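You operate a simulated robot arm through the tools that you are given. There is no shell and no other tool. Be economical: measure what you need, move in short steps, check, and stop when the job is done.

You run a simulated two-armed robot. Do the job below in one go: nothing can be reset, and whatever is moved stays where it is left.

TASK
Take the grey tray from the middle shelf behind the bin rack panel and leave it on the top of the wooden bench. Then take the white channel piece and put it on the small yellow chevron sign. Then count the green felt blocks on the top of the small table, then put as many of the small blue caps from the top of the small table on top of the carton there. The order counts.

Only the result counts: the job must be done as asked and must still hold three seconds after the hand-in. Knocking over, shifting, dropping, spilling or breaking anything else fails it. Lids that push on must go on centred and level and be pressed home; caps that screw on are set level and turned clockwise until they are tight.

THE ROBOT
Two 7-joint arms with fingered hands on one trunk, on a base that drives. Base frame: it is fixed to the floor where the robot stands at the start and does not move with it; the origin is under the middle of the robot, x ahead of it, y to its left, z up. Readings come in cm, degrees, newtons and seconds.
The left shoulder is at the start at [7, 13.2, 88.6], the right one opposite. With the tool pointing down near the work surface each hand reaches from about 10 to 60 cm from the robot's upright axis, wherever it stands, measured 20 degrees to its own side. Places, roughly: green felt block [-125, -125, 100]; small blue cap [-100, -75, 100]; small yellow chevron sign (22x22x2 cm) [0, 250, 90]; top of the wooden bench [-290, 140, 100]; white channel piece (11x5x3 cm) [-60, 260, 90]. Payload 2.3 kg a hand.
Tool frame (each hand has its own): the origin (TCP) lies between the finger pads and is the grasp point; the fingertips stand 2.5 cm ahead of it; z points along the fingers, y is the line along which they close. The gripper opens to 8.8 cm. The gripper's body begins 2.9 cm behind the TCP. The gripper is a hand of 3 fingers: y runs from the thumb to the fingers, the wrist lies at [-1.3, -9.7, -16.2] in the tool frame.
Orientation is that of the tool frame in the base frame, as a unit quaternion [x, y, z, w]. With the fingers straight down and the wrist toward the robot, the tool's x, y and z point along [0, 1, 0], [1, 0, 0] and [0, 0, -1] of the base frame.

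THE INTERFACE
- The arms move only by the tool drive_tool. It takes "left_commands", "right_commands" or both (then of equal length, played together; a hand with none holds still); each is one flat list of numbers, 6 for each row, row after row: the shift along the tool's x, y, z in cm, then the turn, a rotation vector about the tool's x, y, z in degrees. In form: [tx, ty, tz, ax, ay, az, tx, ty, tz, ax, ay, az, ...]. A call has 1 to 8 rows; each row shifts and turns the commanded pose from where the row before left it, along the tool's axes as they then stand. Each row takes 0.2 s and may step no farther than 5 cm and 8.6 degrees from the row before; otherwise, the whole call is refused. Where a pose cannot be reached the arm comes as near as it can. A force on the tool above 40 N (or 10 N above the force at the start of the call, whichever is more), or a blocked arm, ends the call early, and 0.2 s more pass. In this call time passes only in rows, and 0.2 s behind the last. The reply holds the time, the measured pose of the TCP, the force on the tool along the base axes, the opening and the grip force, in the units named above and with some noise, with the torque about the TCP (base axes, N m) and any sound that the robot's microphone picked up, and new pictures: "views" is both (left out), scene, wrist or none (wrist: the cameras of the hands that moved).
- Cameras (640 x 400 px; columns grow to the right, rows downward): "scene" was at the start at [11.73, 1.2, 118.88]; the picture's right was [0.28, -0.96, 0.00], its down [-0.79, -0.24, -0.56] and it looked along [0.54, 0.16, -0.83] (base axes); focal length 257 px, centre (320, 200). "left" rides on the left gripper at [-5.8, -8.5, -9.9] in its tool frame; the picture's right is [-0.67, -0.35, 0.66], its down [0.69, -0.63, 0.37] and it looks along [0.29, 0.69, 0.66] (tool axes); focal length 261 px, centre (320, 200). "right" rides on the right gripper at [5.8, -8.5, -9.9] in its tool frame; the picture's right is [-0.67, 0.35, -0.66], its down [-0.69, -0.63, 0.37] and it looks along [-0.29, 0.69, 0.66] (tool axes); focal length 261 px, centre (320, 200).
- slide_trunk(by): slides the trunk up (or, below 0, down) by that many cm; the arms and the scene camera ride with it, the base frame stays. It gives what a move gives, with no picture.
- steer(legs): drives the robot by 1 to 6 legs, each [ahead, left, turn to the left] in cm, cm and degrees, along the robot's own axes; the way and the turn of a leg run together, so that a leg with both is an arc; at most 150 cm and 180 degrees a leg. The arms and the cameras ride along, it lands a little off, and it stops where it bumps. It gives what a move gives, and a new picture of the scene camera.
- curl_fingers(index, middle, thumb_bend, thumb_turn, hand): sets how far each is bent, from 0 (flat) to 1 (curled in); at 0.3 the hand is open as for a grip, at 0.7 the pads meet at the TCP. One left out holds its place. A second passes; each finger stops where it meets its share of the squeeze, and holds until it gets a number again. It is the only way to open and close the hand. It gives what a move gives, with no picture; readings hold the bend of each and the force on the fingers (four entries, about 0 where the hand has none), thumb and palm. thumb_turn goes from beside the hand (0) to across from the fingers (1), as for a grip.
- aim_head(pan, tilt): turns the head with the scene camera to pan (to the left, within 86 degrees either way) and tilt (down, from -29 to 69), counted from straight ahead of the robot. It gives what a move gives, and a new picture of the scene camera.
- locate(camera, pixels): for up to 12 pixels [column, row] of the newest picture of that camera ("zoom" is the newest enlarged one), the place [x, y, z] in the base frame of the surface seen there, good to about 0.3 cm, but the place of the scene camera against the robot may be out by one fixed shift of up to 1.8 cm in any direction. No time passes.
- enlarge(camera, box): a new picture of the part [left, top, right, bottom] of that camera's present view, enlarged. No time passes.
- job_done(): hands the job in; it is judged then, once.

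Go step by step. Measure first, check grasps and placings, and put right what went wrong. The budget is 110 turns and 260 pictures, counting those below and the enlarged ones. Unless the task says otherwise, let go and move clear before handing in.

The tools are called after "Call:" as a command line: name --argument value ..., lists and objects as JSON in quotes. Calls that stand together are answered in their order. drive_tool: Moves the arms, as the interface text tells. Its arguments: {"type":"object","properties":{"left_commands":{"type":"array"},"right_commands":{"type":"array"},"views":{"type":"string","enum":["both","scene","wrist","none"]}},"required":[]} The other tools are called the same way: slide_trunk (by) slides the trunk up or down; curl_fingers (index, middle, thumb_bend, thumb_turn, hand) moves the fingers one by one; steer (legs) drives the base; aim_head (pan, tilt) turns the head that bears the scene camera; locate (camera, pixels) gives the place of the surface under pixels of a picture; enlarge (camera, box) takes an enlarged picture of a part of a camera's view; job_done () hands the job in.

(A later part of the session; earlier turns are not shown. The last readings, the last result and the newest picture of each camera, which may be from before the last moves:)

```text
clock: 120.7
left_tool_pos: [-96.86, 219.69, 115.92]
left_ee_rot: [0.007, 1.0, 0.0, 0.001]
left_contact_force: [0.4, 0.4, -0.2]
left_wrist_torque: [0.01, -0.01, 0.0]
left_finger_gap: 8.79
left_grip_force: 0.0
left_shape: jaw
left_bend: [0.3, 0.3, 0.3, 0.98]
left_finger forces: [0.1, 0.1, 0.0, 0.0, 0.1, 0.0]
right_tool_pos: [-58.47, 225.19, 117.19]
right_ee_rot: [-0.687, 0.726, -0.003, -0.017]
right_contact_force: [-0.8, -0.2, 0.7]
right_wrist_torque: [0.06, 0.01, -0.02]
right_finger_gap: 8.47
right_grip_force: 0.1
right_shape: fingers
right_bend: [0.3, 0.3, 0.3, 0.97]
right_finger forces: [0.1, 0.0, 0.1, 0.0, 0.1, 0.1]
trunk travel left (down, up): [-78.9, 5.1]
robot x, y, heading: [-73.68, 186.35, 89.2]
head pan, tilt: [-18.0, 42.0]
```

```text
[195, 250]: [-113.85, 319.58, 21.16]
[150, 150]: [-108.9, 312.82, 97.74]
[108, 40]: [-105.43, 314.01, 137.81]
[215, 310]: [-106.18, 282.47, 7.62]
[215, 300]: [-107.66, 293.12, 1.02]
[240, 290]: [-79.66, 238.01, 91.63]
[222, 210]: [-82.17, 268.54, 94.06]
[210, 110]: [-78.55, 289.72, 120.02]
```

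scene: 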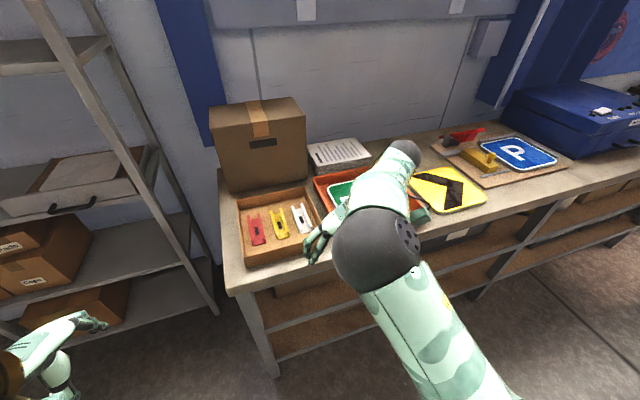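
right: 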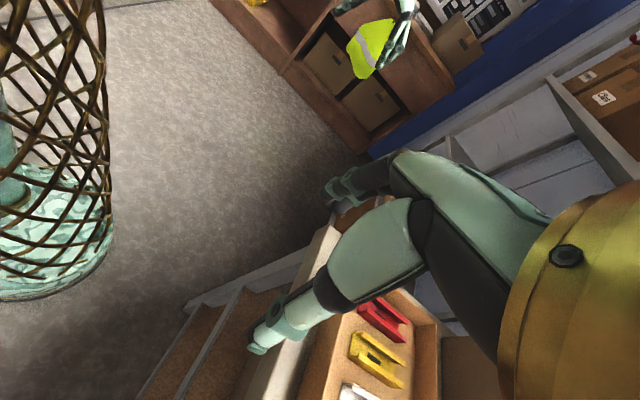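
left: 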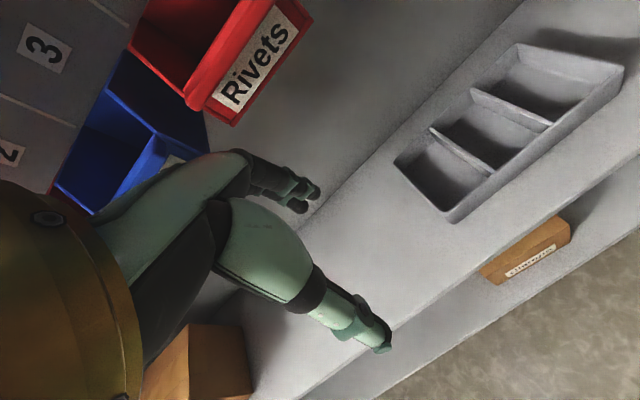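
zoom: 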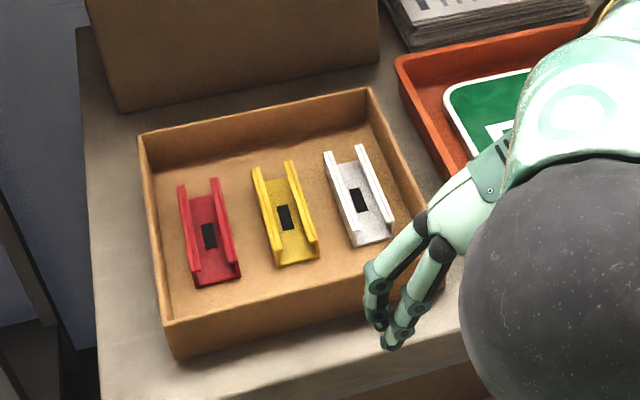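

The shelf is well behind (y>280). I'm driving ahead and pre-shaping the right hand to about a 5.5 cm gap.

Call:
steer --legs '[[19.5, 0, 0.3]]'

Call:
curl_fingers --hand "right" --index 0.44 --middle 0.44 --thumb_bend 0.44 --thumb_turn 1

Call:
drive_tool --right_commands '[-4, 0, 3, 0, 0, 0, -3, 0, 4, 0, 0, 0, -2, 0, 4, 0, 0, 0]' --views "both"

```text
clock: 122.2
left_tool_pos: [-96.59, 238.91, 115.88]
left_ee_rot: [0.007, 1.0, 0.002, 0.001]
left_contact_force: [-0.4, -1.0, 0.2]
left_wrist_torque: [0.0, 0.0, -0.03]
left_finger_gap: 8.75
left_grip_force: 0.3
left_shape: jaw
left_bend: [0.3, 0.3, 0.3, 0.98]
left_finger forces: [0.0, 0.0, 0.0, 0.1, 0.1, 0.1]
right_tool_pos: [-58.18, 244.27, 117.12]
right_ee_rot: [-0.687, 0.726, -0.004, -0.016]
right_contact_force: [-0.5, 0.3, -0.6]
right_wrist_torque: [0.01, -0.03, 0.03]
right_finger_gap: 8.48
right_grip_force: 0.0
right_shape: fingers
right_bend: [0.3, 0.3, 0.3, 0.97]
right_finger forces: [0.1, 0.1, 0.0, 0.0, 0.0, 0.1]
trunk travel left (down, up): [-78.9, 5.1]
robot x, y, heading: [-73.44, 205.47, 89.0]
head pan, tilt: [-18.0, 42.0]
```

scene: 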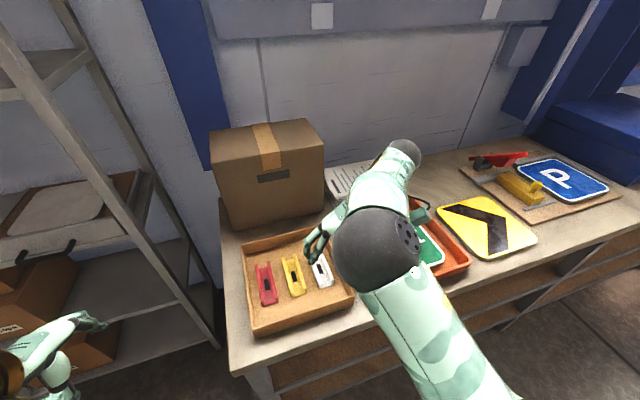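

```text
clock: 123.2
left_tool_pos: [-96.59, 239.36, 115.9]
left_ee_rot: [0.007, 1.0, 0.0, 0.0]
left_contact_force: [-0.3, 1.3, 0.5]
left_wrist_torque: [0.02, 0.0, 0.0]
left_finger_gap: 8.82
left_grip_force: 0.1
left_shape: jaw
left_bend: [0.3, 0.3, 0.3, 0.98]
left_finger forces: [0.1, 0.1, 0.0, 0.0, 0.0, 0.0]
right_tool_pos: [-58.1, 244.58, 117.02]
right_ee_rot: [-0.688, 0.726, -0.005, -0.018]
right_contact_force: [0.4, -0.3, 0.2]
right_wrist_torque: [0.02, -0.02, 0.01]
right_finger_gap: 5.55
right_grip_force: 0.0
right_shape: fingers
right_bend: [0.44, 0.44, 0.44, 0.99]
right_finger forces: [0.0, 0.1, 0.0, 0.0, 0.1, 0.0]
trunk travel left (down, up): [-78.9, 5.1]
robot x, y, heading: [-72.81, 205.56, 89.4]
head pan, tilt: [-18.0, 42.0]
```

```text
clock: 124.0
left_tool_pos: [-96.53, 239.29, 115.93]
left_ee_rot: [0.006, 1.0, 0.0, 0.0]
left_contact_force: [0.3, -0.3, 0.7]
left_wrist_torque: [0.02, 0.0, 0.02]
left_finger_gap: 8.79
left_grip_force: 0.0
left_shape: jaw
left_bend: [0.3, 0.3, 0.3, 0.98]
left_finger forces: [0.0, 0.1, 0.0, 0.0, 0.0, 0.1]
right_tool_pos: [-57.97, 253.29, 105.81]
right_ee_rot: [-0.687, 0.726, -0.004, -0.019]
right_contact_force: [0.1, 0.2, 0.2]
right_wrist_torque: [0.0, -0.02, 0.0]
right_finger_gap: 5.52
right_grip_force: 0.0
right_shape: fingers
right_bend: [0.44, 0.44, 0.44, 0.99]
right_finger forces: [0.1, 0.0, 0.0, 0.1, 0.1, 0.0]
trunk travel left (down, up): [-78.9, 5.1]
robot x, y, heading: [-73.35, 205.43, 89.1]
head pan, tilt: [-18.0, 42.0]
```

scene: 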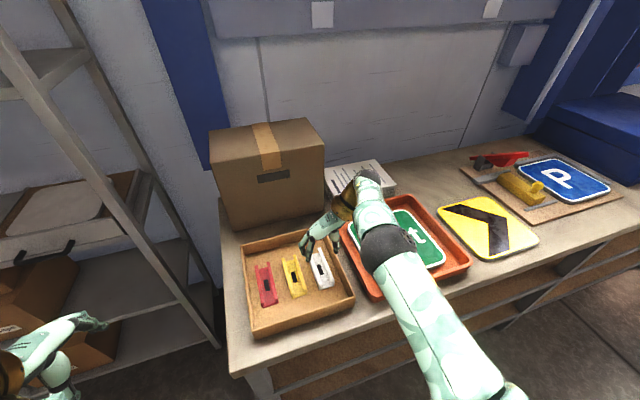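
right: 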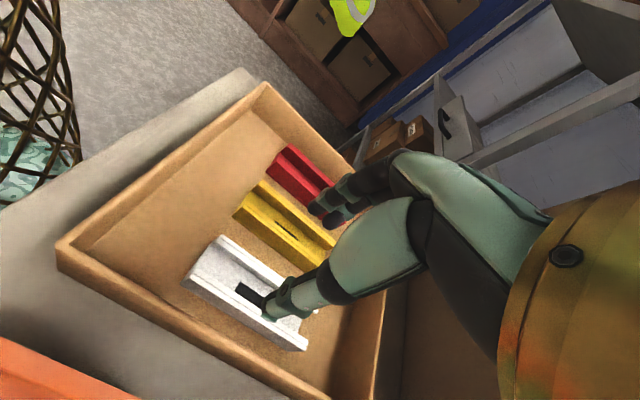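

Good view of the white piece. Measuring its edges and the box wall with the wrist camera.

Call:
locate --camera "right" --pixels '[[184, 277], [219, 237], [304, 347], [215, 292], [262, 260], [66, 245], [200, 330], [300, 385], [305, 395], [235, 210], [290, 252], [245, 340]]'

Call:
enlarge --camera "right" --box '[160, 180, 400, 380]'

```text
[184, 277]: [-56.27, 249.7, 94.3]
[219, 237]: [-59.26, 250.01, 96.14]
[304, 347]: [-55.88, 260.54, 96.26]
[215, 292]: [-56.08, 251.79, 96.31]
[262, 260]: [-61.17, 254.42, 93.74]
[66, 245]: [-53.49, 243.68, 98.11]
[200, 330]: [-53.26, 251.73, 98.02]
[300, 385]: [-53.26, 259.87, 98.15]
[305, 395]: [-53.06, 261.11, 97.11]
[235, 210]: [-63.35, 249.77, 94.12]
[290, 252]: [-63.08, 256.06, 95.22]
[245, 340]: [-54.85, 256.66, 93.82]
```

```text
2.00 times, centred on (280, 280) of right
```

zoom: 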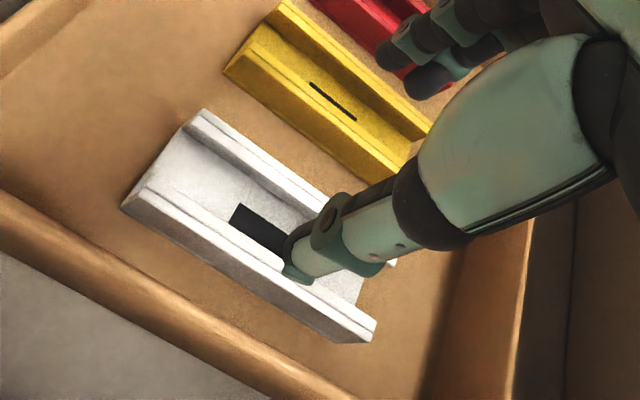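

Width ≈4 cm, and clearances fit a 5.5 cm gap centred at x≈-58.1, y≈255. I'm descending in two stages.

Call:
drive_tool --right_commands '[-2, 0.05, 2, 0, 0, 0, 0, 0, 2, 0, 0, 0, 0, 0, 2, 0, 0, 0]' --views "wrist"

Call:
enlarge --camera "right" --box '[160, 140, 400, 340]'

```text
clock: 124.8
left_tool_pos: [-96.63, 239.21, 115.94]
left_ee_rot: [0.006, 1.0, 0.0, 0.001]
left_contact_force: [-0.3, -0.4, 0.3]
left_wrist_torque: [-0.01, 0.01, 0.0]
left_finger_gap: 8.78
left_grip_force: 0.0
left_shape: jaw
left_bend: [0.3, 0.3, 0.3, 0.98]
left_finger forces: [0.0, 0.0, 0.1, 0.0, 0.0, 0.0]
right_tool_pos: [-58.08, 254.22, 99.77]
right_ee_rot: [-0.688, 0.726, -0.005, -0.018]
right_contact_force: [1.0, 0.6, 0.4]
right_wrist_torque: [-0.01, 0.0, -0.03]
right_finger_gap: 5.56
right_grip_force: 0.1
right_shape: fingers
right_bend: [0.44, 0.44, 0.44, 0.99]
right_finger forces: [0.0, 0.0, 0.1, 0.0, 0.0, 0.0]
right hand out of reach, approached as far as the arm can: row 1, 3
trunk travel left (down, up): [-78.9, 5.1]
robot x, y, heading: [-73.09, 205.81, 89.0]
head pan, tilt: [-18.0, 42.0]
```

right: 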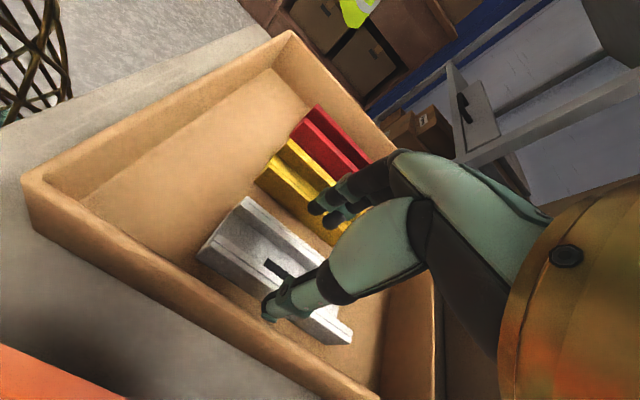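

```text
2.00 times, centred on (280, 240) of right
```

zoom: 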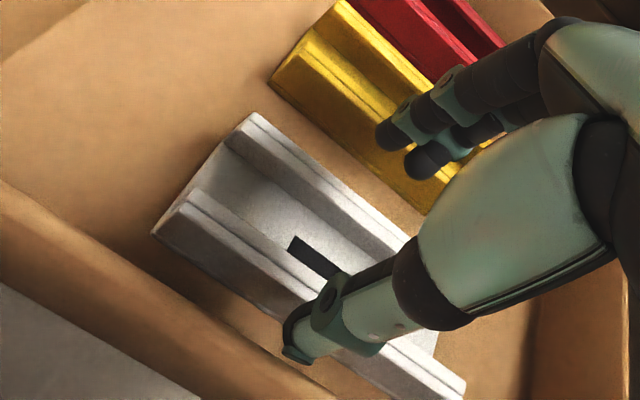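

Position is nearly right, but the arm is at its limit. I'll drive ahead about 1 cm and check the fingertip positions against the pieces.

Call:
locate --camera "zoom" --pixels '[[390, 140], [425, 165], [300, 340], [285, 350], [430, 195], [250, 117], [160, 235]]'

Call:
steer --legs '[[1, 0, 0]]'

Call:
drive_tool --right_commands '[0, 0, 0.3, 0, 0, 0]' --views "wrist"

```text
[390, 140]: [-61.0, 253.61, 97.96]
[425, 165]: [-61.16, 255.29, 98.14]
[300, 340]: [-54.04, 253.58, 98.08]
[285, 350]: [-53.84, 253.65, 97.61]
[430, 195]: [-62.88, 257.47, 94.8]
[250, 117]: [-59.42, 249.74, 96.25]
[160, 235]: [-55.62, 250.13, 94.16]
```

```text
clock: 125.6
left_tool_pos: [-96.61, 240.02, 115.9]
left_ee_rot: [0.006, 1.0, 0.0, 0.0]
left_contact_force: [-0.3, -0.3, -0.4]
left_wrist_torque: [0.0, -0.03, 0.0]
left_finger_gap: 8.77
left_grip_force: 0.0
left_shape: jaw
left_bend: [0.3, 0.3, 0.3, 0.98]
left_finger forces: [0.0, 0.0, 0.0, 0.1, 0.1, 0.1]
right_tool_pos: [-57.92, 255.09, 99.81]
right_ee_rot: [-0.688, 0.726, -0.004, -0.018]
right_contact_force: [0.8, -1.0, 0.7]
right_wrist_torque: [-0.01, 0.01, 0.04]
right_finger_gap: 5.52
right_grip_force: 0.0
right_shape: fingers
right_bend: [0.44, 0.44, 0.44, 0.99]
right_finger forces: [0.0, 0.0, 0.1, 0.0, 0.0, 0.1]
trunk travel left (down, up): [-78.9, 5.1]
robot x, y, heading: [-72.95, 206.53, 89.0]
head pan, tilt: [-18.0, 42.0]
```

scene: 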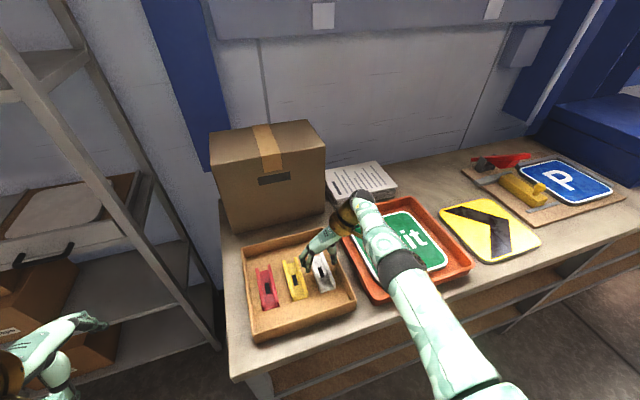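

```text
clock: 126.0
left_tool_pos: [-96.4, 240.41, 115.93]
left_ee_rot: [0.006, 1.0, -0.001, 0.0]
left_contact_force: [-0.7, -0.4, -0.5]
left_wrist_torque: [0.01, 0.04, 0.0]
left_finger_gap: 8.75
left_grip_force: 0.1
left_shape: jaw
left_bend: [0.3, 0.3, 0.3, 0.98]
left_finger forces: [0.0, 0.0, 0.1, 0.1, 0.0, 0.1]
right_tool_pos: [-57.87, 255.27, 99.21]
right_ee_rot: [-0.688, 0.725, -0.005, -0.018]
right_contact_force: [-0.2, 0.1, 0.0]
right_wrist_torque: [-0.01, 0.06, 0.0]
right_finger_gap: 5.54
right_grip_force: 0.1
right_shape: fingers
right_bend: [0.44, 0.44, 0.44, 0.99]
right_finger forces: [0.0, 0.0, 0.0, 0.1, 0.0, 0.1]
trunk travel left (down, up): [-78.9, 5.1]
robot x, y, heading: [-73.12, 206.36, 89.0]
head pan, tilt: [-18.0, 42.0]
```

right: 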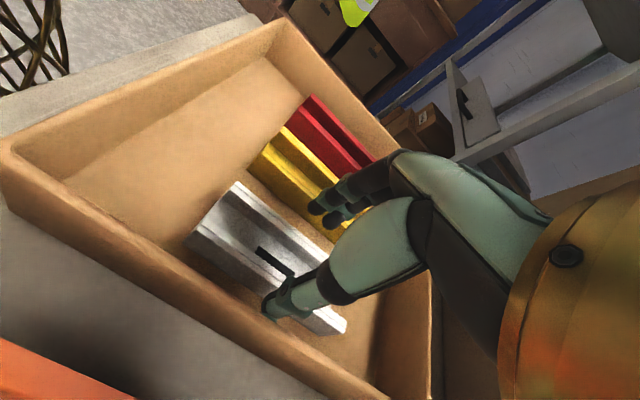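

Thumb outer side is ≈-53.9 and the wall ≈-53.6, so I'll shift 0.4 cm toward the yellow piece and then descend.

Call:
drive_tool --right_commands '[0, 0.4, 0, 0, 0, 0, 0, 0, 0.9, 0, 0, 0, 0, 0, 0.9, 0, 0, 0, 0, 0, 0.7, 0, 0, 0]' --views "wrist"

Call:
enlarge --camera "right" --box '[160, 140, 400, 340]'

```text
clock: 127.0
left_tool_pos: [-96.35, 239.99, 115.82]
left_ee_rot: [0.007, 1.0, 0.0, -0.001]
left_contact_force: [1.0, 0.0, 0.0]
left_wrist_torque: [-0.02, -0.02, 0.0]
left_finger_gap: 8.76
left_grip_force: 0.1
left_shape: jaw
left_bend: [0.3, 0.3, 0.3, 0.98]
left_finger forces: [0.0, 0.0, 0.0, 0.1, 0.1, 0.0]
right_tool_pos: [-58.27, 254.67, 96.98]
right_ee_rot: [-0.688, 0.726, -0.005, -0.017]
right_contact_force: [0.9, -0.7, 0.4]
right_wrist_torque: [0.04, -0.01, -0.02]
right_finger_gap: 5.5
right_grip_force: 0.5
right_shape: fingers
right_bend: [0.44, 0.45, 0.44, 0.99]
right_finger forces: [0.1, 0.9, 0.0, 0.0, 0.0, 0.0]
right hand out of reach, approached as far as the arm can: row 3
trunk travel left (down, up): [-78.9, 5.1]
robot x, y, heading: [-72.72, 206.71, 88.9]
head pan, tilt: [-18.0, 42.0]
```

right: 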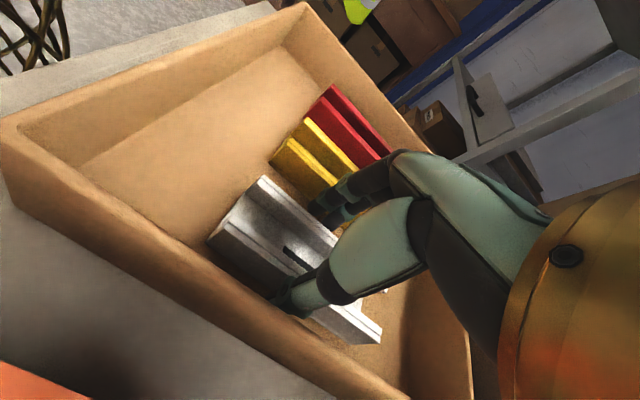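

```text
2.00 times, centred on (280, 240) of right
```

zoom: 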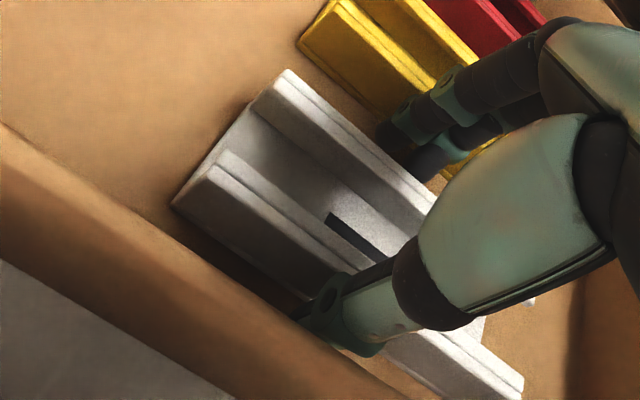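

A slight 0.9 N touch on the middle finger. The fingers straddle the white piece, so I'll close now.

Call:
curl_fingers --hand "right" --index 0.7 --middle 0.7 --thumb_bend 0.7

Call:
drive_tool --right_commands '[0, 0, -0.5, 0, 0, 0, 0, 0, -0.8, 0, 0, 0]' --views "both"

```text
clock: 128.0
left_tool_pos: [-96.55, 240.32, 115.84]
left_ee_rot: [0.007, 1.0, 0.0, 0.0]
left_contact_force: [0.2, 0.3, 0.8]
left_wrist_torque: [0.0, -0.01, -0.02]
left_finger_gap: 8.8
left_grip_force: 0.0
left_shape: jaw
left_bend: [0.3, 0.3, 0.3, 0.98]
left_finger forces: [0.0, 0.1, 0.1, 0.0, 0.0, 0.0]
right_tool_pos: [-58.44, 254.81, 97.1]
right_ee_rot: [-0.688, 0.726, -0.005, -0.019]
right_contact_force: [-0.4, 0.5, 0.2]
right_wrist_torque: [0.01, 0.01, -0.07]
right_finger_gap: 3.33
right_grip_force: 15.5
right_shape: fingers
right_bend: [0.58, 0.6, 0.53, 1.0]
right_finger forces: [7.1, 8.2, 0.1, 0.1, 15.2, 0.0]
trunk travel left (down, up): [-78.9, 5.1]
robot x, y, heading: [-73.02, 206.79, 89.2]
head pan, tilt: [-18.0, 42.0]
```

```text
clock: 128.6
left_tool_pos: [-96.59, 240.27, 115.79]
left_ee_rot: [0.007, 1.0, 0.0, 0.0]
left_contact_force: [0.6, -1.0, -0.5]
left_wrist_torque: [0.03, -0.01, -0.02]
left_finger_gap: 8.79
left_grip_force: 0.1
left_shape: jaw
left_bend: [0.3, 0.3, 0.3, 0.98]
left_finger forces: [0.0, 0.0, 0.1, 0.1, 0.0, 0.1]
right_tool_pos: [-58.43, 254.91, 98.28]
right_ee_rot: [-0.687, 0.726, -0.005, -0.019]
right_contact_force: [0.8, -0.4, -2.7]
right_wrist_torque: [-0.02, 0.0, -0.03]
right_finger_gap: 3.36
right_grip_force: 14.9
right_shape: fingers
right_bend: [0.58, 0.6, 0.53, 1.0]
right_finger forces: [7.2, 7.7, 0.0, 0.1, 15.1, 0.0]
trunk travel left (down, up): [-78.9, 5.1]
robot x, y, heading: [-73.27, 206.5, 89.3]
head pan, tilt: [-18.0, 42.0]
```

scene: 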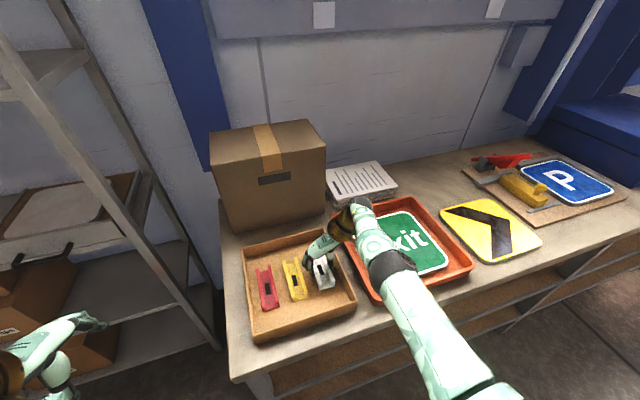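
right: 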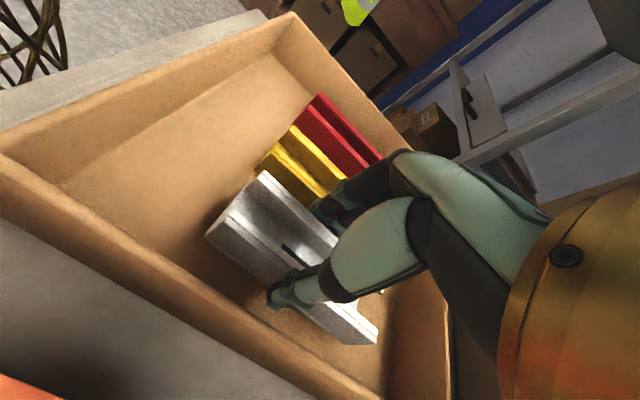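

The white piece is lifted (15 N grip) and the yellow one looks undisturbed. I'm raising it well above the box and measuring the chevron sign from here.

Call:
drive_tool --right_commands '[0, 0, -3, 0, 0, 0, 1, 0, -4, 0, 0, 0, 2, 0, -4, 0, 0, 0, 3, 0, -2, 0, 0, 0]' --views "both"

Call:
locate --camera "scene" --pixels '[[441, 210], [500, 199], [538, 242], [488, 262], [490, 230], [460, 240], [510, 265], [470, 285], [540, 205], [560, 225]]'

```text
clock: 129.6
left_tool_pos: [-96.63, 240.17, 115.77]
left_ee_rot: [0.006, 1.0, 0.0, 0.0]
left_contact_force: [1.2, -0.1, 0.0]
left_wrist_torque: [0.01, -0.02, -0.01]
left_finger_gap: 8.78
left_grip_force: 0.1
left_shape: jaw
left_bend: [0.3, 0.3, 0.3, 0.98]
left_finger forces: [0.0, 0.1, 0.1, 0.1, 0.1, 0.0]
right_tool_pos: [-58.57, 249.23, 111.62]
right_ee_rot: [-0.688, 0.725, -0.004, -0.017]
right_contact_force: [-0.2, -0.4, -2.5]
right_wrist_torque: [-0.01, 0.01, 0.03]
right_finger_gap: 3.38
right_grip_force: 14.8
right_shape: fingers
right_bend: [0.58, 0.6, 0.53, 1.0]
right_finger forces: [7.1, 7.8, 0.1, 0.0, 15.1, 0.1]
trunk travel left (down, up): [-78.9, 5.1]
robot x, y, heading: [-73.1, 207.05, 89.4]
head pan, tilt: [-18.0, 42.0]
```

scene: 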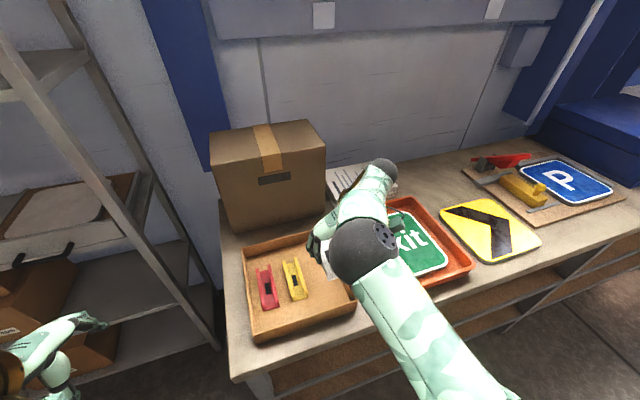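
right: 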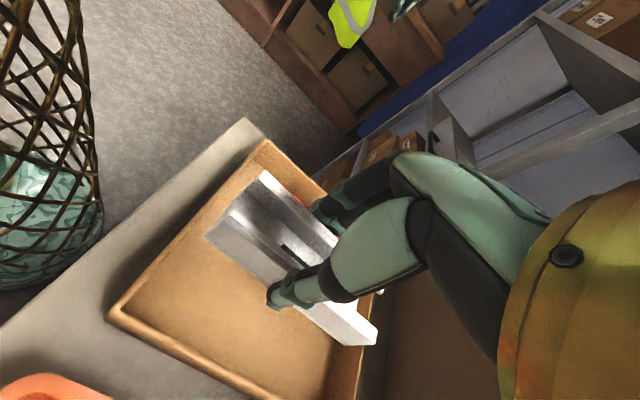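

```text
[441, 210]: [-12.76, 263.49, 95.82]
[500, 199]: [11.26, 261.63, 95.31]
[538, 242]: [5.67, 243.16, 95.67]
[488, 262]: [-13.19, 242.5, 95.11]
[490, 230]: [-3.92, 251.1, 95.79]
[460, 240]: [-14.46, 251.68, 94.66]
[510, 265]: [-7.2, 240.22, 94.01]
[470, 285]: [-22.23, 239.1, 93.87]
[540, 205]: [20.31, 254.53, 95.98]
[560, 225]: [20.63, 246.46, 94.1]
```

Chevron sign: centre ≈(-3, 252.5), top ≈95. I'm backing off, shifting right 55 cm, and then returning ahead.

Call:
steer --legs '[[-18, 0, 0.6], [0, -55, 0], [20, 0, 0]]'

Call:
aim_head --pan -15 --tilt 48

Call:
drive_tool --right_commands '[0, 0, 1, 0, 0, 0]' --views "both"

```text
clock: 135.1
left_tool_pos: [-42.04, 241.79, 115.91]
left_ee_rot: [0.002, 1.0, 0.002, 0.0]
left_contact_force: [0.3, -0.3, 0.1]
left_wrist_torque: [0.02, 0.02, 0.04]
left_finger_gap: 8.79
left_grip_force: 0.0
left_shape: jaw
left_bend: [0.3, 0.3, 0.3, 0.98]
left_finger forces: [0.0, 0.1, 0.0, 0.0, 0.1, 0.0]
right_tool_pos: [-4.05, 251.39, 111.71]
right_ee_rot: [-0.692, 0.722, -0.004, -0.016]
right_contact_force: [0.7, -1.1, -3.2]
right_wrist_torque: [-0.02, 0.0, 0.0]
right_finger_gap: 3.34
right_grip_force: 15.1
right_shape: fingers
right_bend: [0.58, 0.6, 0.53, 1.0]
right_finger forces: [7.4, 7.7, 0.0, 0.0, 15.1, 0.1]
trunk travel left (down, up): [-78.9, 5.1]
robot x, y, heading: [-18.11, 208.67, 90.0]
head pan, tilt: [-18.0, 42.0]
```

scene: 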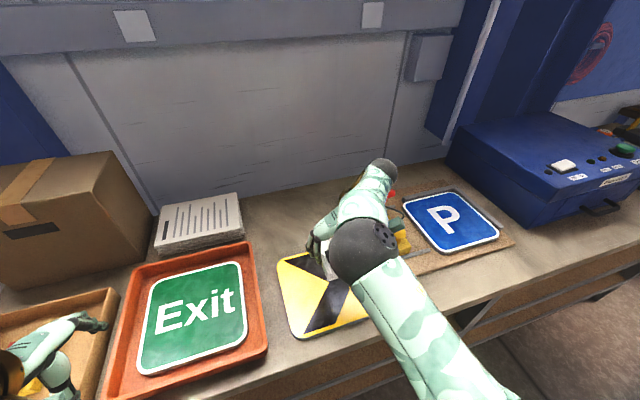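

```text
clock: 135.7
left_tool_pos: [-41.91, 242.06, 115.79]
left_ee_rot: [0.001, 1.0, -0.001, -0.001]
left_contact_force: [0.4, 0.1, -0.9]
left_wrist_torque: [0.03, 0.02, 0.01]
left_finger_gap: 8.77
left_grip_force: 0.0
left_shape: jaw
left_bend: [0.3, 0.3, 0.3, 0.98]
left_finger forces: [0.0, 0.0, 0.0, 0.0, 0.0, 0.0]
right_tool_pos: [-4.03, 251.61, 111.44]
right_ee_rot: [-0.691, 0.722, -0.005, -0.018]
right_contact_force: [-0.5, -0.1, -3.1]
right_wrist_torque: [-0.04, 0.02, 0.0]
right_finger_gap: 3.36
right_grip_force: 15.0
right_shape: fingers
right_bend: [0.58, 0.6, 0.53, 1.0]
right_finger forces: [7.3, 7.7, 0.0, 0.0, 15.2, 0.1]
trunk travel left (down, up): [-78.9, 5.1]
robot x, y, heading: [-18.24, 208.91, 89.9]
head pan, tilt: [-15.0, 48.0]
```

scene: 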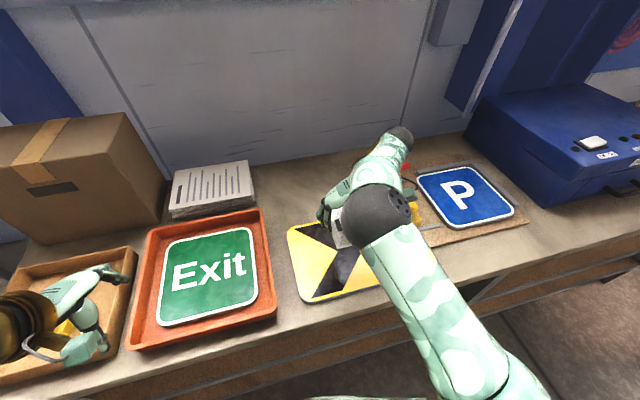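

```text
clock: 136.1
left_tool_pos: [-42.02, 242.13, 115.91]
left_ee_rot: [0.0, 1.0, 0.0, -0.001]
left_contact_force: [-0.5, 0.0, 0.6]
left_wrist_torque: [0.02, 0.01, 0.0]
left_finger_gap: 8.77
left_grip_force: 0.0
left_shape: jaw
left_bend: [0.3, 0.3, 0.3, 0.98]
left_finger forces: [0.0, 0.1, 0.0, 0.0, 0.0, 0.0]
right_tool_pos: [-4.14, 251.75, 110.36]
right_ee_rot: [-0.691, 0.722, -0.006, -0.018]
right_contact_force: [0.2, 0.4, -2.1]
right_wrist_torque: [0.0, -0.02, 0.03]
right_finger_gap: 3.37
right_grip_force: 15.1
right_shape: fingers
right_bend: [0.58, 0.6, 0.53, 1.0]
right_finger forces: [7.3, 7.7, 0.1, 0.0, 15.2, 0.0]
trunk travel left (down, up): [-78.9, 5.1]
robot x, y, heading: [-17.84, 208.46, 89.8]
head pan, tilt: [-15.0, 48.0]
```

scene: 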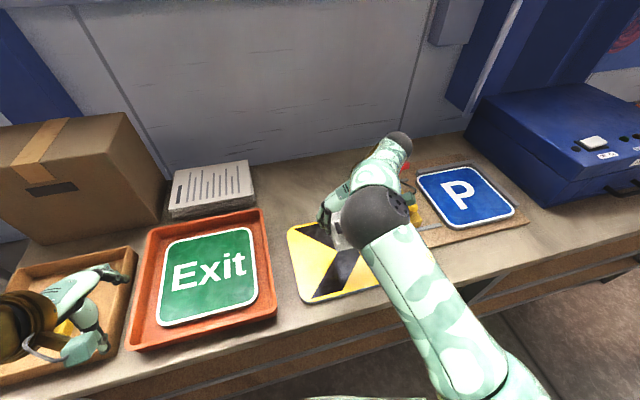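
right: 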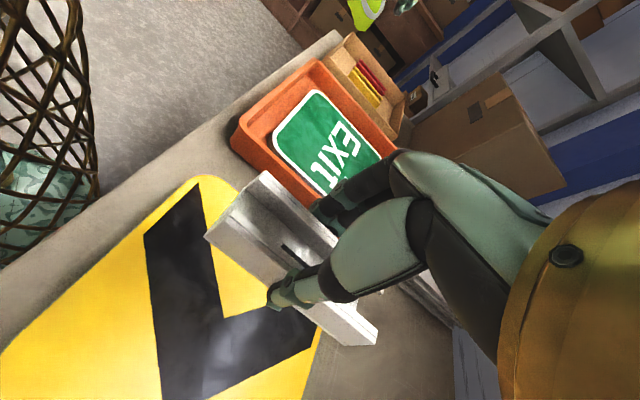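

The piece is over the sign. Measuring the sign with the wrist camera for the final offset.

Call:
locate --camera "right" --pixels '[[205, 178], [60, 290], [320, 340], [300, 395], [225, 200], [240, 290], [190, 300], [255, 395], [205, 237], [375, 343]]'

```text
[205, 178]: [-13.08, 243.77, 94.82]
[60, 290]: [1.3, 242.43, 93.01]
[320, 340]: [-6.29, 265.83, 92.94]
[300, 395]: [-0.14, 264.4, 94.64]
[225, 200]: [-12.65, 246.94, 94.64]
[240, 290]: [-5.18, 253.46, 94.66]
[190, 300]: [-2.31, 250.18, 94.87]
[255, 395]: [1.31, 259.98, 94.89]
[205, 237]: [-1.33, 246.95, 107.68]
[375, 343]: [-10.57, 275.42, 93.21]
```

Sign spans about x -13…9, y 242…264, top 94.75. I'm moving to its middle and descending to just above it.

Call:
drive_tool --right_commands '[-0.9, -0.9, 2, 0, 0, 0, -0.8, -0.9, 2, 0, 0, 0, 0, 0, 2, 0, 0, 0, 0, 0, 2, 0, 0, 0, 0, 0, 2, 0, 0, 0, 0, 0, 1.5, 0, 0, 0]' --views "wrist"

```text
clock: 137.5
left_tool_pos: [-41.99, 242.22, 115.78]
left_ee_rot: [0.001, 1.0, 0.0, 0.0]
left_contact_force: [1.1, 0.2, 0.2]
left_wrist_torque: [-0.02, -0.02, 0.01]
left_finger_gap: 8.78
left_grip_force: 0.0
left_shape: jaw
left_bend: [0.3, 0.3, 0.3, 0.98]
left_finger forces: [0.0, 0.0, 0.0, 0.0, 0.0, 0.0]
right_tool_pos: [-2.43, 253.0, 98.92]
right_ee_rot: [-0.692, 0.722, -0.005, -0.018]
right_contact_force: [-0.2, 0.5, -3.9]
right_wrist_torque: [-0.03, 0.01, 0.0]
right_finger_gap: 3.4
right_grip_force: 15.0
right_shape: fingers
right_bend: [0.58, 0.6, 0.53, 1.0]
right_finger forces: [7.3, 7.6, 0.0, 0.0, 15.1, 0.0]
trunk travel left (down, up): [-78.9, 5.1]
robot x, y, heading: [-18.26, 208.61, 90.1]
head pan, tilt: [-15.0, 48.0]
```

right: 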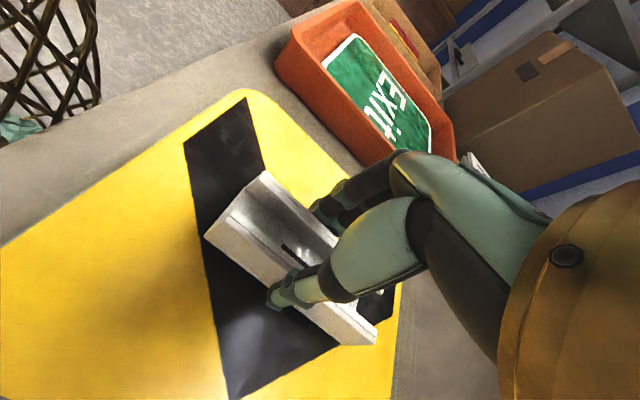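

The piece is over the middle. Lowering gently to contact.

Call:
drive_tool --right_commands '[0, 0, 0.3, 0, 0, 0, 0, 0, 0.25, 0, 0, 0, 0, 0, 0.2, 0, 0, 0]' --views "none"

```text
clock: 138.3
left_tool_pos: [-41.91, 242.16, 115.94]
left_ee_rot: [0.001, 1.0, 0.0, 0.0]
left_contact_force: [0.2, -1.0, -0.3]
left_wrist_torque: [0.01, -0.01, 0.01]
left_finger_gap: 8.77
left_grip_force: 0.0
left_shape: jaw
left_bend: [0.3, 0.3, 0.3, 0.98]
left_finger forces: [0.0, 0.1, 0.0, 0.0, 0.0, 0.0]
right_tool_pos: [-2.41, 252.97, 98.19]
right_ee_rot: [-0.692, 0.722, -0.005, -0.018]
right_contact_force: [0.2, -0.4, -1.7]
right_wrist_torque: [-0.01, -0.03, 0.04]
right_finger_gap: 3.37
right_grip_force: 15.1
right_shape: fingers
right_bend: [0.58, 0.6, 0.53, 1.0]
right_finger forces: [7.2, 7.9, 0.1, 0.0, 15.0, 0.1]
trunk travel left (down, up): [-78.9, 5.1]
robot x, y, heading: [-18.15, 208.79, 90.2]
head pan, tilt: [-15.0, 48.0]
```

Call:
drive_tool --right_commands '[0, 0, 0.15, 0, 0, 0, 0, 0, 0.1, 0, 0, 0]' --views "wrist"

```text
clock: 138.9
left_tool_pos: [-41.93, 242.14, 115.76]
left_ee_rot: [0.001, 1.0, 0.0, 0.0]
left_contact_force: [0.0, -0.1, 0.5]
left_wrist_torque: [0.0, 0.0, 0.02]
left_finger_gap: 8.76
left_grip_force: 0.1
left_shape: jaw
left_bend: [0.3, 0.3, 0.3, 0.98]
left_finger forces: [0.0, 0.0, 0.1, 0.0, 0.0, 0.1]
right_tool_pos: [-2.49, 252.8, 97.79]
right_ee_rot: [-0.691, 0.722, -0.005, -0.018]
right_contact_force: [0.1, 0.0, -2.1]
right_wrist_torque: [0.01, 0.02, 0.01]
right_finger_gap: 3.39
right_grip_force: 15.3
right_shape: fingers
right_bend: [0.58, 0.6, 0.53, 1.0]
right_finger forces: [7.0, 7.8, 0.0, 0.0, 15.4, 0.0]
trunk travel left (down, up): [-78.9, 5.1]
robot x, y, heading: [-17.78, 209.01, 89.8]
head pan, tilt: [-15.0, 48.0]
```

right: 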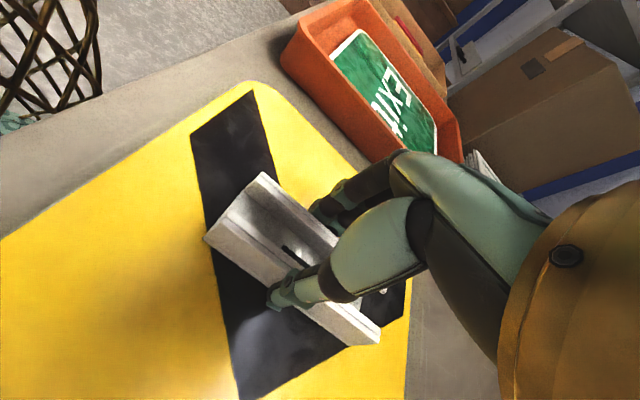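

Still hanging free (-2 N); a few tenths more.

Call:
drive_tool --right_commands '[0, 0, 0.15, 0, 0, 0, 0, 0, 0.15, 0, 0, 0]' --views "none"

```text
clock: 139.5
left_tool_pos: [-41.97, 242.03, 115.8]
left_ee_rot: [0.001, 1.0, 0.001, 0.001]
left_contact_force: [0.3, 0.8, -0.2]
left_wrist_torque: [0.03, 0.04, 0.01]
left_finger_gap: 8.78
left_grip_force: 0.0
left_shape: jaw
left_bend: [0.3, 0.3, 0.3, 0.98]
left_finger forces: [0.0, 0.0, 0.1, 0.1, 0.0, 0.1]
right_tool_pos: [-2.39, 252.9, 97.8]
right_ee_rot: [-0.691, 0.722, -0.004, -0.016]
right_contact_force: [0.2, 1.3, 11.2]
right_wrist_torque: [0.06, 0.0, -0.02]
right_finger_gap: 3.38
right_grip_force: 16.9
right_shape: fingers
right_bend: [0.59, 0.6, 0.53, 1.0]
right_finger forces: [7.3, 8.0, 0.0, 0.0, 17.2, 0.0]
trunk travel left (down, up): [-78.9, 5.1]
robot x, y, heading: [-18.36, 208.8, 89.9]
head pan, tilt: [-15.0, 48.0]
```

Contact. I'll ease off a little, open to 0.44, and rise.

Call:
drive_tool --right_commands '[0, 0, -0.12, 0, 0, 0]' --views "none"

Call:
curl_fingers --hand "right" --index 0.4 --middle 0.4 --thumb_bend 0.4

Call:
drive_tool --right_commands '[0, 0, -1, 0, 0, 0, 0, 0, -3, 0, 0, 0, 0, 0, -4, 0, 0, 0, 0, 0, -4, 0, 0, 0, 0, 0, -3, 0, 0, 0]' --views "both"

```text
clock: 139.9
left_tool_pos: [-41.98, 242.07, 115.76]
left_ee_rot: [0.001, 1.0, 0.0, 0.0]
left_contact_force: [-0.3, 0.1, 0.0]
left_wrist_torque: [0.01, -0.01, -0.01]
left_finger_gap: 8.75
left_grip_force: 0.2
left_shape: jaw
left_bend: [0.3, 0.3, 0.3, 0.98]
left_finger forces: [0.1, 0.0, 0.0, 0.0, 0.0, 0.0]
right_tool_pos: [-2.44, 252.74, 97.73]
right_ee_rot: [-0.692, 0.722, -0.006, -0.018]
right_contact_force: [0.0, 2.1, 6.2]
right_wrist_torque: [0.06, 0.04, -0.01]
right_finger_gap: 3.36
right_grip_force: 15.4
right_shape: fingers
right_bend: [0.59, 0.6, 0.53, 1.0]
right_finger forces: [7.5, 8.3, 0.1, 0.0, 16.3, 0.0]
trunk travel left (down, up): [-78.9, 5.1]
robot x, y, heading: [-18.27, 208.06, 89.9]
head pan, tilt: [-15.0, 48.0]
```

```text
clock: 140.9
left_tool_pos: [-41.94, 242.21, 115.89]
left_ee_rot: [0.001, 1.0, -0.001, 0.0]
left_contact_force: [0.1, -0.1, 0.2]
left_wrist_torque: [-0.03, 0.02, 0.01]
left_finger_gap: 8.79
left_grip_force: 0.0
left_shape: jaw
left_bend: [0.3, 0.3, 0.3, 0.98]
left_finger forces: [0.0, 0.0, 0.0, 0.0, 0.1, 0.0]
right_tool_pos: [-2.58, 252.83, 97.81]
right_ee_rot: [-0.691, 0.722, -0.005, -0.018]
right_contact_force: [0.0, 0.7, 0.9]
right_wrist_torque: [0.01, -0.03, 0.0]
right_finger_gap: 6.3
right_grip_force: 0.1
right_shape: fingers
right_bend: [0.4, 0.4, 0.4, 0.99]
right_finger forces: [0.1, 0.0, 0.0, 0.1, 0.0, 0.1]
trunk travel left (down, up): [-78.9, 5.1]
robot x, y, heading: [-17.89, 208.61, 89.9]
head pan, tilt: [-15.0, 48.0]
```

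```text
clock: 142.1
left_tool_pos: [-41.97, 242.08, 115.82]
left_ee_rot: [0.001, 1.0, 0.0, 0.0]
left_contact_force: [0.7, 0.4, 0.6]
left_wrist_torque: [0.01, 0.0, 0.01]
left_finger_gap: 8.77
left_grip_force: 0.2
left_shape: jaw
left_bend: [0.3, 0.3, 0.3, 0.98]
left_finger forces: [0.0, 0.0, 0.0, 0.1, 0.1, 0.0]
right_tool_pos: [-2.1, 253.16, 112.78]
right_ee_rot: [-0.691, 0.723, -0.006, -0.018]
right_contact_force: [-0.3, -0.8, 0.0]
right_wrist_torque: [0.03, -0.02, 0.0]
right_finger_gap: 6.29
right_grip_force: 0.0
right_shape: fingers
right_bend: [0.4, 0.4, 0.4, 0.99]
right_finger forces: [0.0, 0.1, 0.0, 0.0, 0.0, 0.1]
trunk travel left (down, up): [-78.9, 5.1]
robot x, y, heading: [-18.45, 208.55, 90.1]
head pan, tilt: [-15.0, 48.0]
```

scene: 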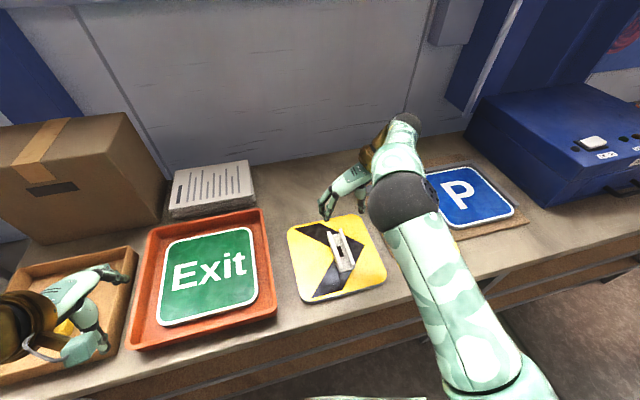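
right: 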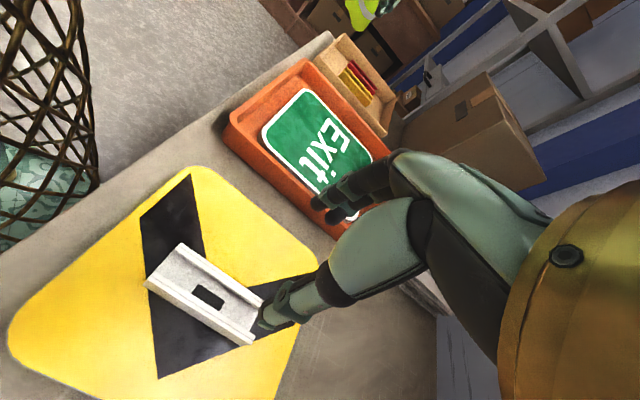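

The white channel sits well on the chevron sign. I'm driving back toward the small table, stopping east of it at heading 180 for a look.

Call:
steer --legs '[[-50, 0, 0], [0, 45, 0], [0, 0, 90], [0, 105, 0], [-30, 0, 0]]'

Call:
aim_head --pan 45 --tilt 35

```text
clock: 157.9
left_tool_pos: [-62.19, 28.33, 115.79]
left_ee_rot: [0.717, -0.697, 0.001, 0.0]
left_contact_force: [0.2, -1.1, 0.1]
left_wrist_torque: [0.0, 0.02, -0.01]
left_finger_gap: 8.78
left_grip_force: 0.2
left_shape: jaw
left_bend: [0.3, 0.3, 0.3, 0.98]
left_finger forces: [0.0, 0.0, 0.0, 0.1, 0.0, 0.1]
right_tool_pos: [-74.67, 67.75, 112.57]
right_ee_rot: [1.0, -0.006, 0.017, 0.008]
right_contact_force: [-0.3, 0.3, 0.8]
right_wrist_torque: [-0.07, 0.0, 0.01]
right_finger_gap: 6.29
right_grip_force: 0.0
right_shape: fingers
right_bend: [0.4, 0.4, 0.4, 0.99]
right_finger forces: [0.0, 0.1, 0.0, 0.0, 0.0, 0.1]
trunk travel left (down, up): [-78.9, 5.1]
robot x, y, heading: [-29.49, 53.25, -178.6]
head pan, tilt: [-15.0, 48.0]
```

scene: 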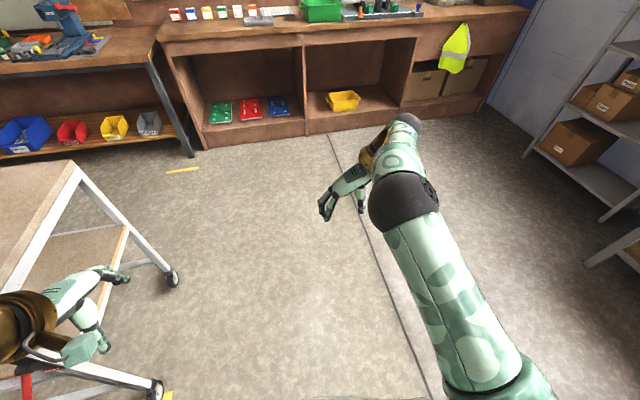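

```text
clock: 159.2
left_tool_pos: [-62.11, 28.39, 115.81]
left_ee_rot: [0.717, -0.697, 0.0, 0.0]
left_contact_force: [-0.3, -0.2, -0.5]
left_wrist_torque: [-0.02, 0.01, 0.0]
left_finger_gap: 8.78
left_grip_force: 0.2
left_shape: jaw
left_bend: [0.3, 0.3, 0.3, 0.98]
left_finger forces: [0.0, 0.0, 0.0, 0.0, 0.1, 0.0]
right_tool_pos: [-74.44, 67.74, 112.7]
right_ee_rot: [1.0, -0.006, 0.016, 0.008]
right_contact_force: [-0.1, 0.2, 0.1]
right_wrist_torque: [0.01, 0.01, 0.02]
right_finger_gap: 6.31
right_grip_force: 0.1
right_shape: fingers
right_bend: [0.4, 0.4, 0.4, 0.99]
right_finger forces: [0.0, 0.1, 0.0, 0.0, 0.0, 0.0]
trunk travel left (down, up): [-78.9, 5.1]
robot x, y, heading: [-29.47, 53.03, -178.4]
head pan, tilt: [45.0, 35.0]
```

scene: 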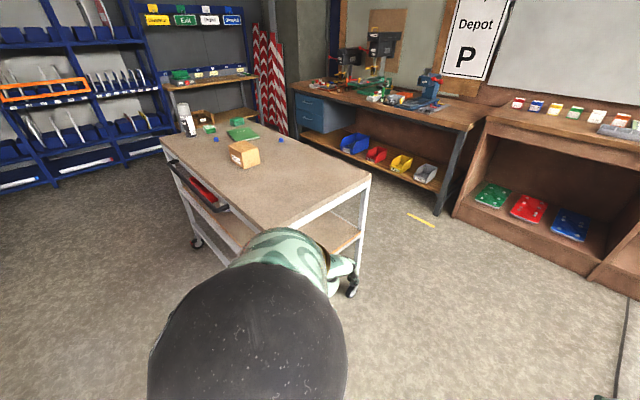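

Call:
enlarge --camera "scene" --box '[140, 80, 380, 230]'

Call:
locate --camera "scene" --pixels '[[160, 137], [285, 228], [370, 180], [270, 125], [245, 155], [242, 135], [210, 128], [216, 139], [281, 140], [187, 120], [237, 122]]'

```text
2.67 times, centred on (260, 155) of scene
```

zoom: 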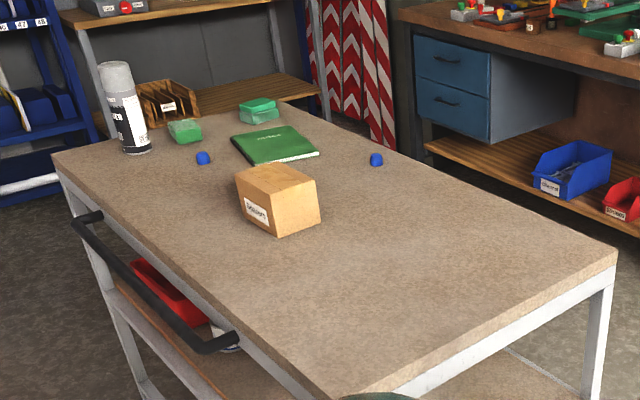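

```text
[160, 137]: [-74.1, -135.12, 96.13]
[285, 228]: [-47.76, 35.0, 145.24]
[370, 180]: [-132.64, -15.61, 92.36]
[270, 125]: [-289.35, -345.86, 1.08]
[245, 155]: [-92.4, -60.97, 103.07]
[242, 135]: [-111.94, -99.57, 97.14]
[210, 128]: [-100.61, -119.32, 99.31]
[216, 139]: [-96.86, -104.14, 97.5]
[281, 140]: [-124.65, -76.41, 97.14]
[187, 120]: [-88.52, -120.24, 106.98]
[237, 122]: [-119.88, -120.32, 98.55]
```

The table top spans x -74…-133, y -15…-135, with the carton near (-95,-61), caps and green blocks beyond. I'm moving alongside it at x≈-27 for a clear count.

Call:
steer --legs '[[0, 0, -1.5], [0, 128, 0]]'

Call:
aim_head --pan 5 --tilt 35

Call:
enlarge --camera "scene" --box '[160, 100, 480, 300]'

```text
clock: 166.1
left_tool_pos: [-63.44, -99.6, 115.89]
left_ee_rot: [-0.704, 0.71, 0.0, 0.0]
left_contact_force: [0.0, 0.3, -1.2]
left_wrist_torque: [0.01, 0.0, 0.01]
left_finger_gap: 8.75
left_grip_force: 0.0
left_shape: jaw
left_bend: [0.3, 0.3, 0.3, 0.98]
left_finger forces: [0.1, 0.0, 0.1, 0.0, 0.0, 0.1]
right_tool_pos: [-74.34, -59.76, 112.7]
right_ee_rot: [1.0, -0.024, 0.016, 0.009]
right_contact_force: [-0.9, 0.6, -0.2]
right_wrist_torque: [-0.02, -0.02, -0.01]
right_finger_gap: 6.3
right_grip_force: 0.0
right_shape: fingers
right_bend: [0.4, 0.4, 0.4, 0.99]
right_finger forces: [0.0, 0.0, 0.1, 0.0, 0.1, 0.1]
trunk travel left (down, up): [-78.9, 5.1]
robot x, y, heading: [-29.82, -75.92, 179.6]
head pan, tilt: [45.0, 35.0]
```

scene: 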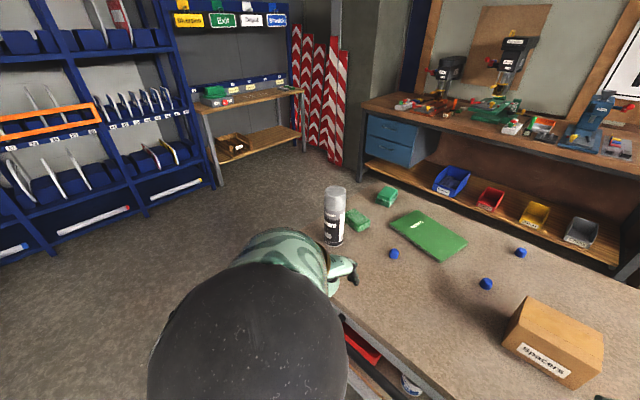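

```text
clock: 167.2
left_tool_pos: [-63.28, -99.57, 115.77]
left_ee_rot: [-0.704, 0.71, 0.0, -0.001]
left_contact_force: [0.1, -0.8, -0.5]
left_wrist_torque: [-0.01, -0.01, 0.02]
left_finger_gap: 8.77
left_grip_force: 0.1
left_shape: jaw
left_bend: [0.3, 0.3, 0.3, 0.98]
left_finger forces: [0.0, 0.1, 0.1, 0.1, 0.1, 0.0]
right_tool_pos: [-74.35, -59.6, 112.73]
right_ee_rot: [1.0, -0.025, 0.017, 0.009]
right_contact_force: [-0.3, -0.3, 0.6]
right_wrist_torque: [0.0, 0.01, -0.03]
right_finger_gap: 6.31
right_grip_force: 0.1
right_shape: fingers
right_bend: [0.4, 0.4, 0.4, 0.99]
right_finger forces: [0.0, 0.0, 0.1, 0.0, 0.1, 0.0]
trunk travel left (down, up): [-78.9, 5.1]
robot x, y, heading: [-29.74, -76.1, 179.4]
head pan, tilt: [5.0, 35.0]
```

scene: 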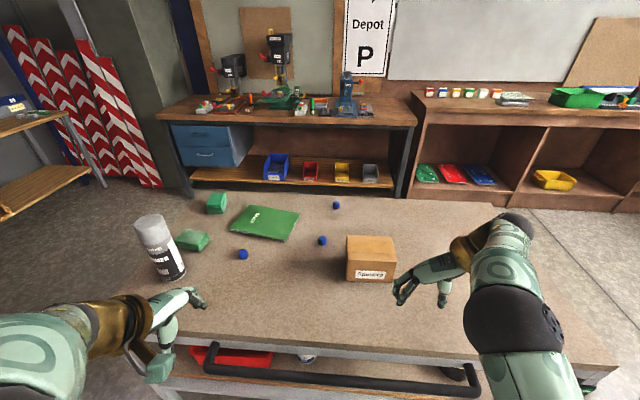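

```text
2.00 times, centred on (320, 200) of scene
```

zoom: 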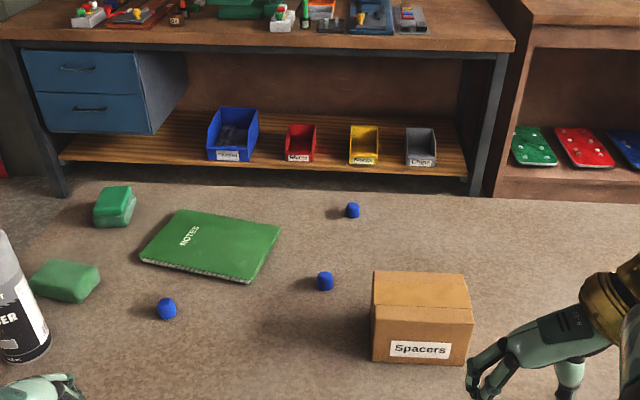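

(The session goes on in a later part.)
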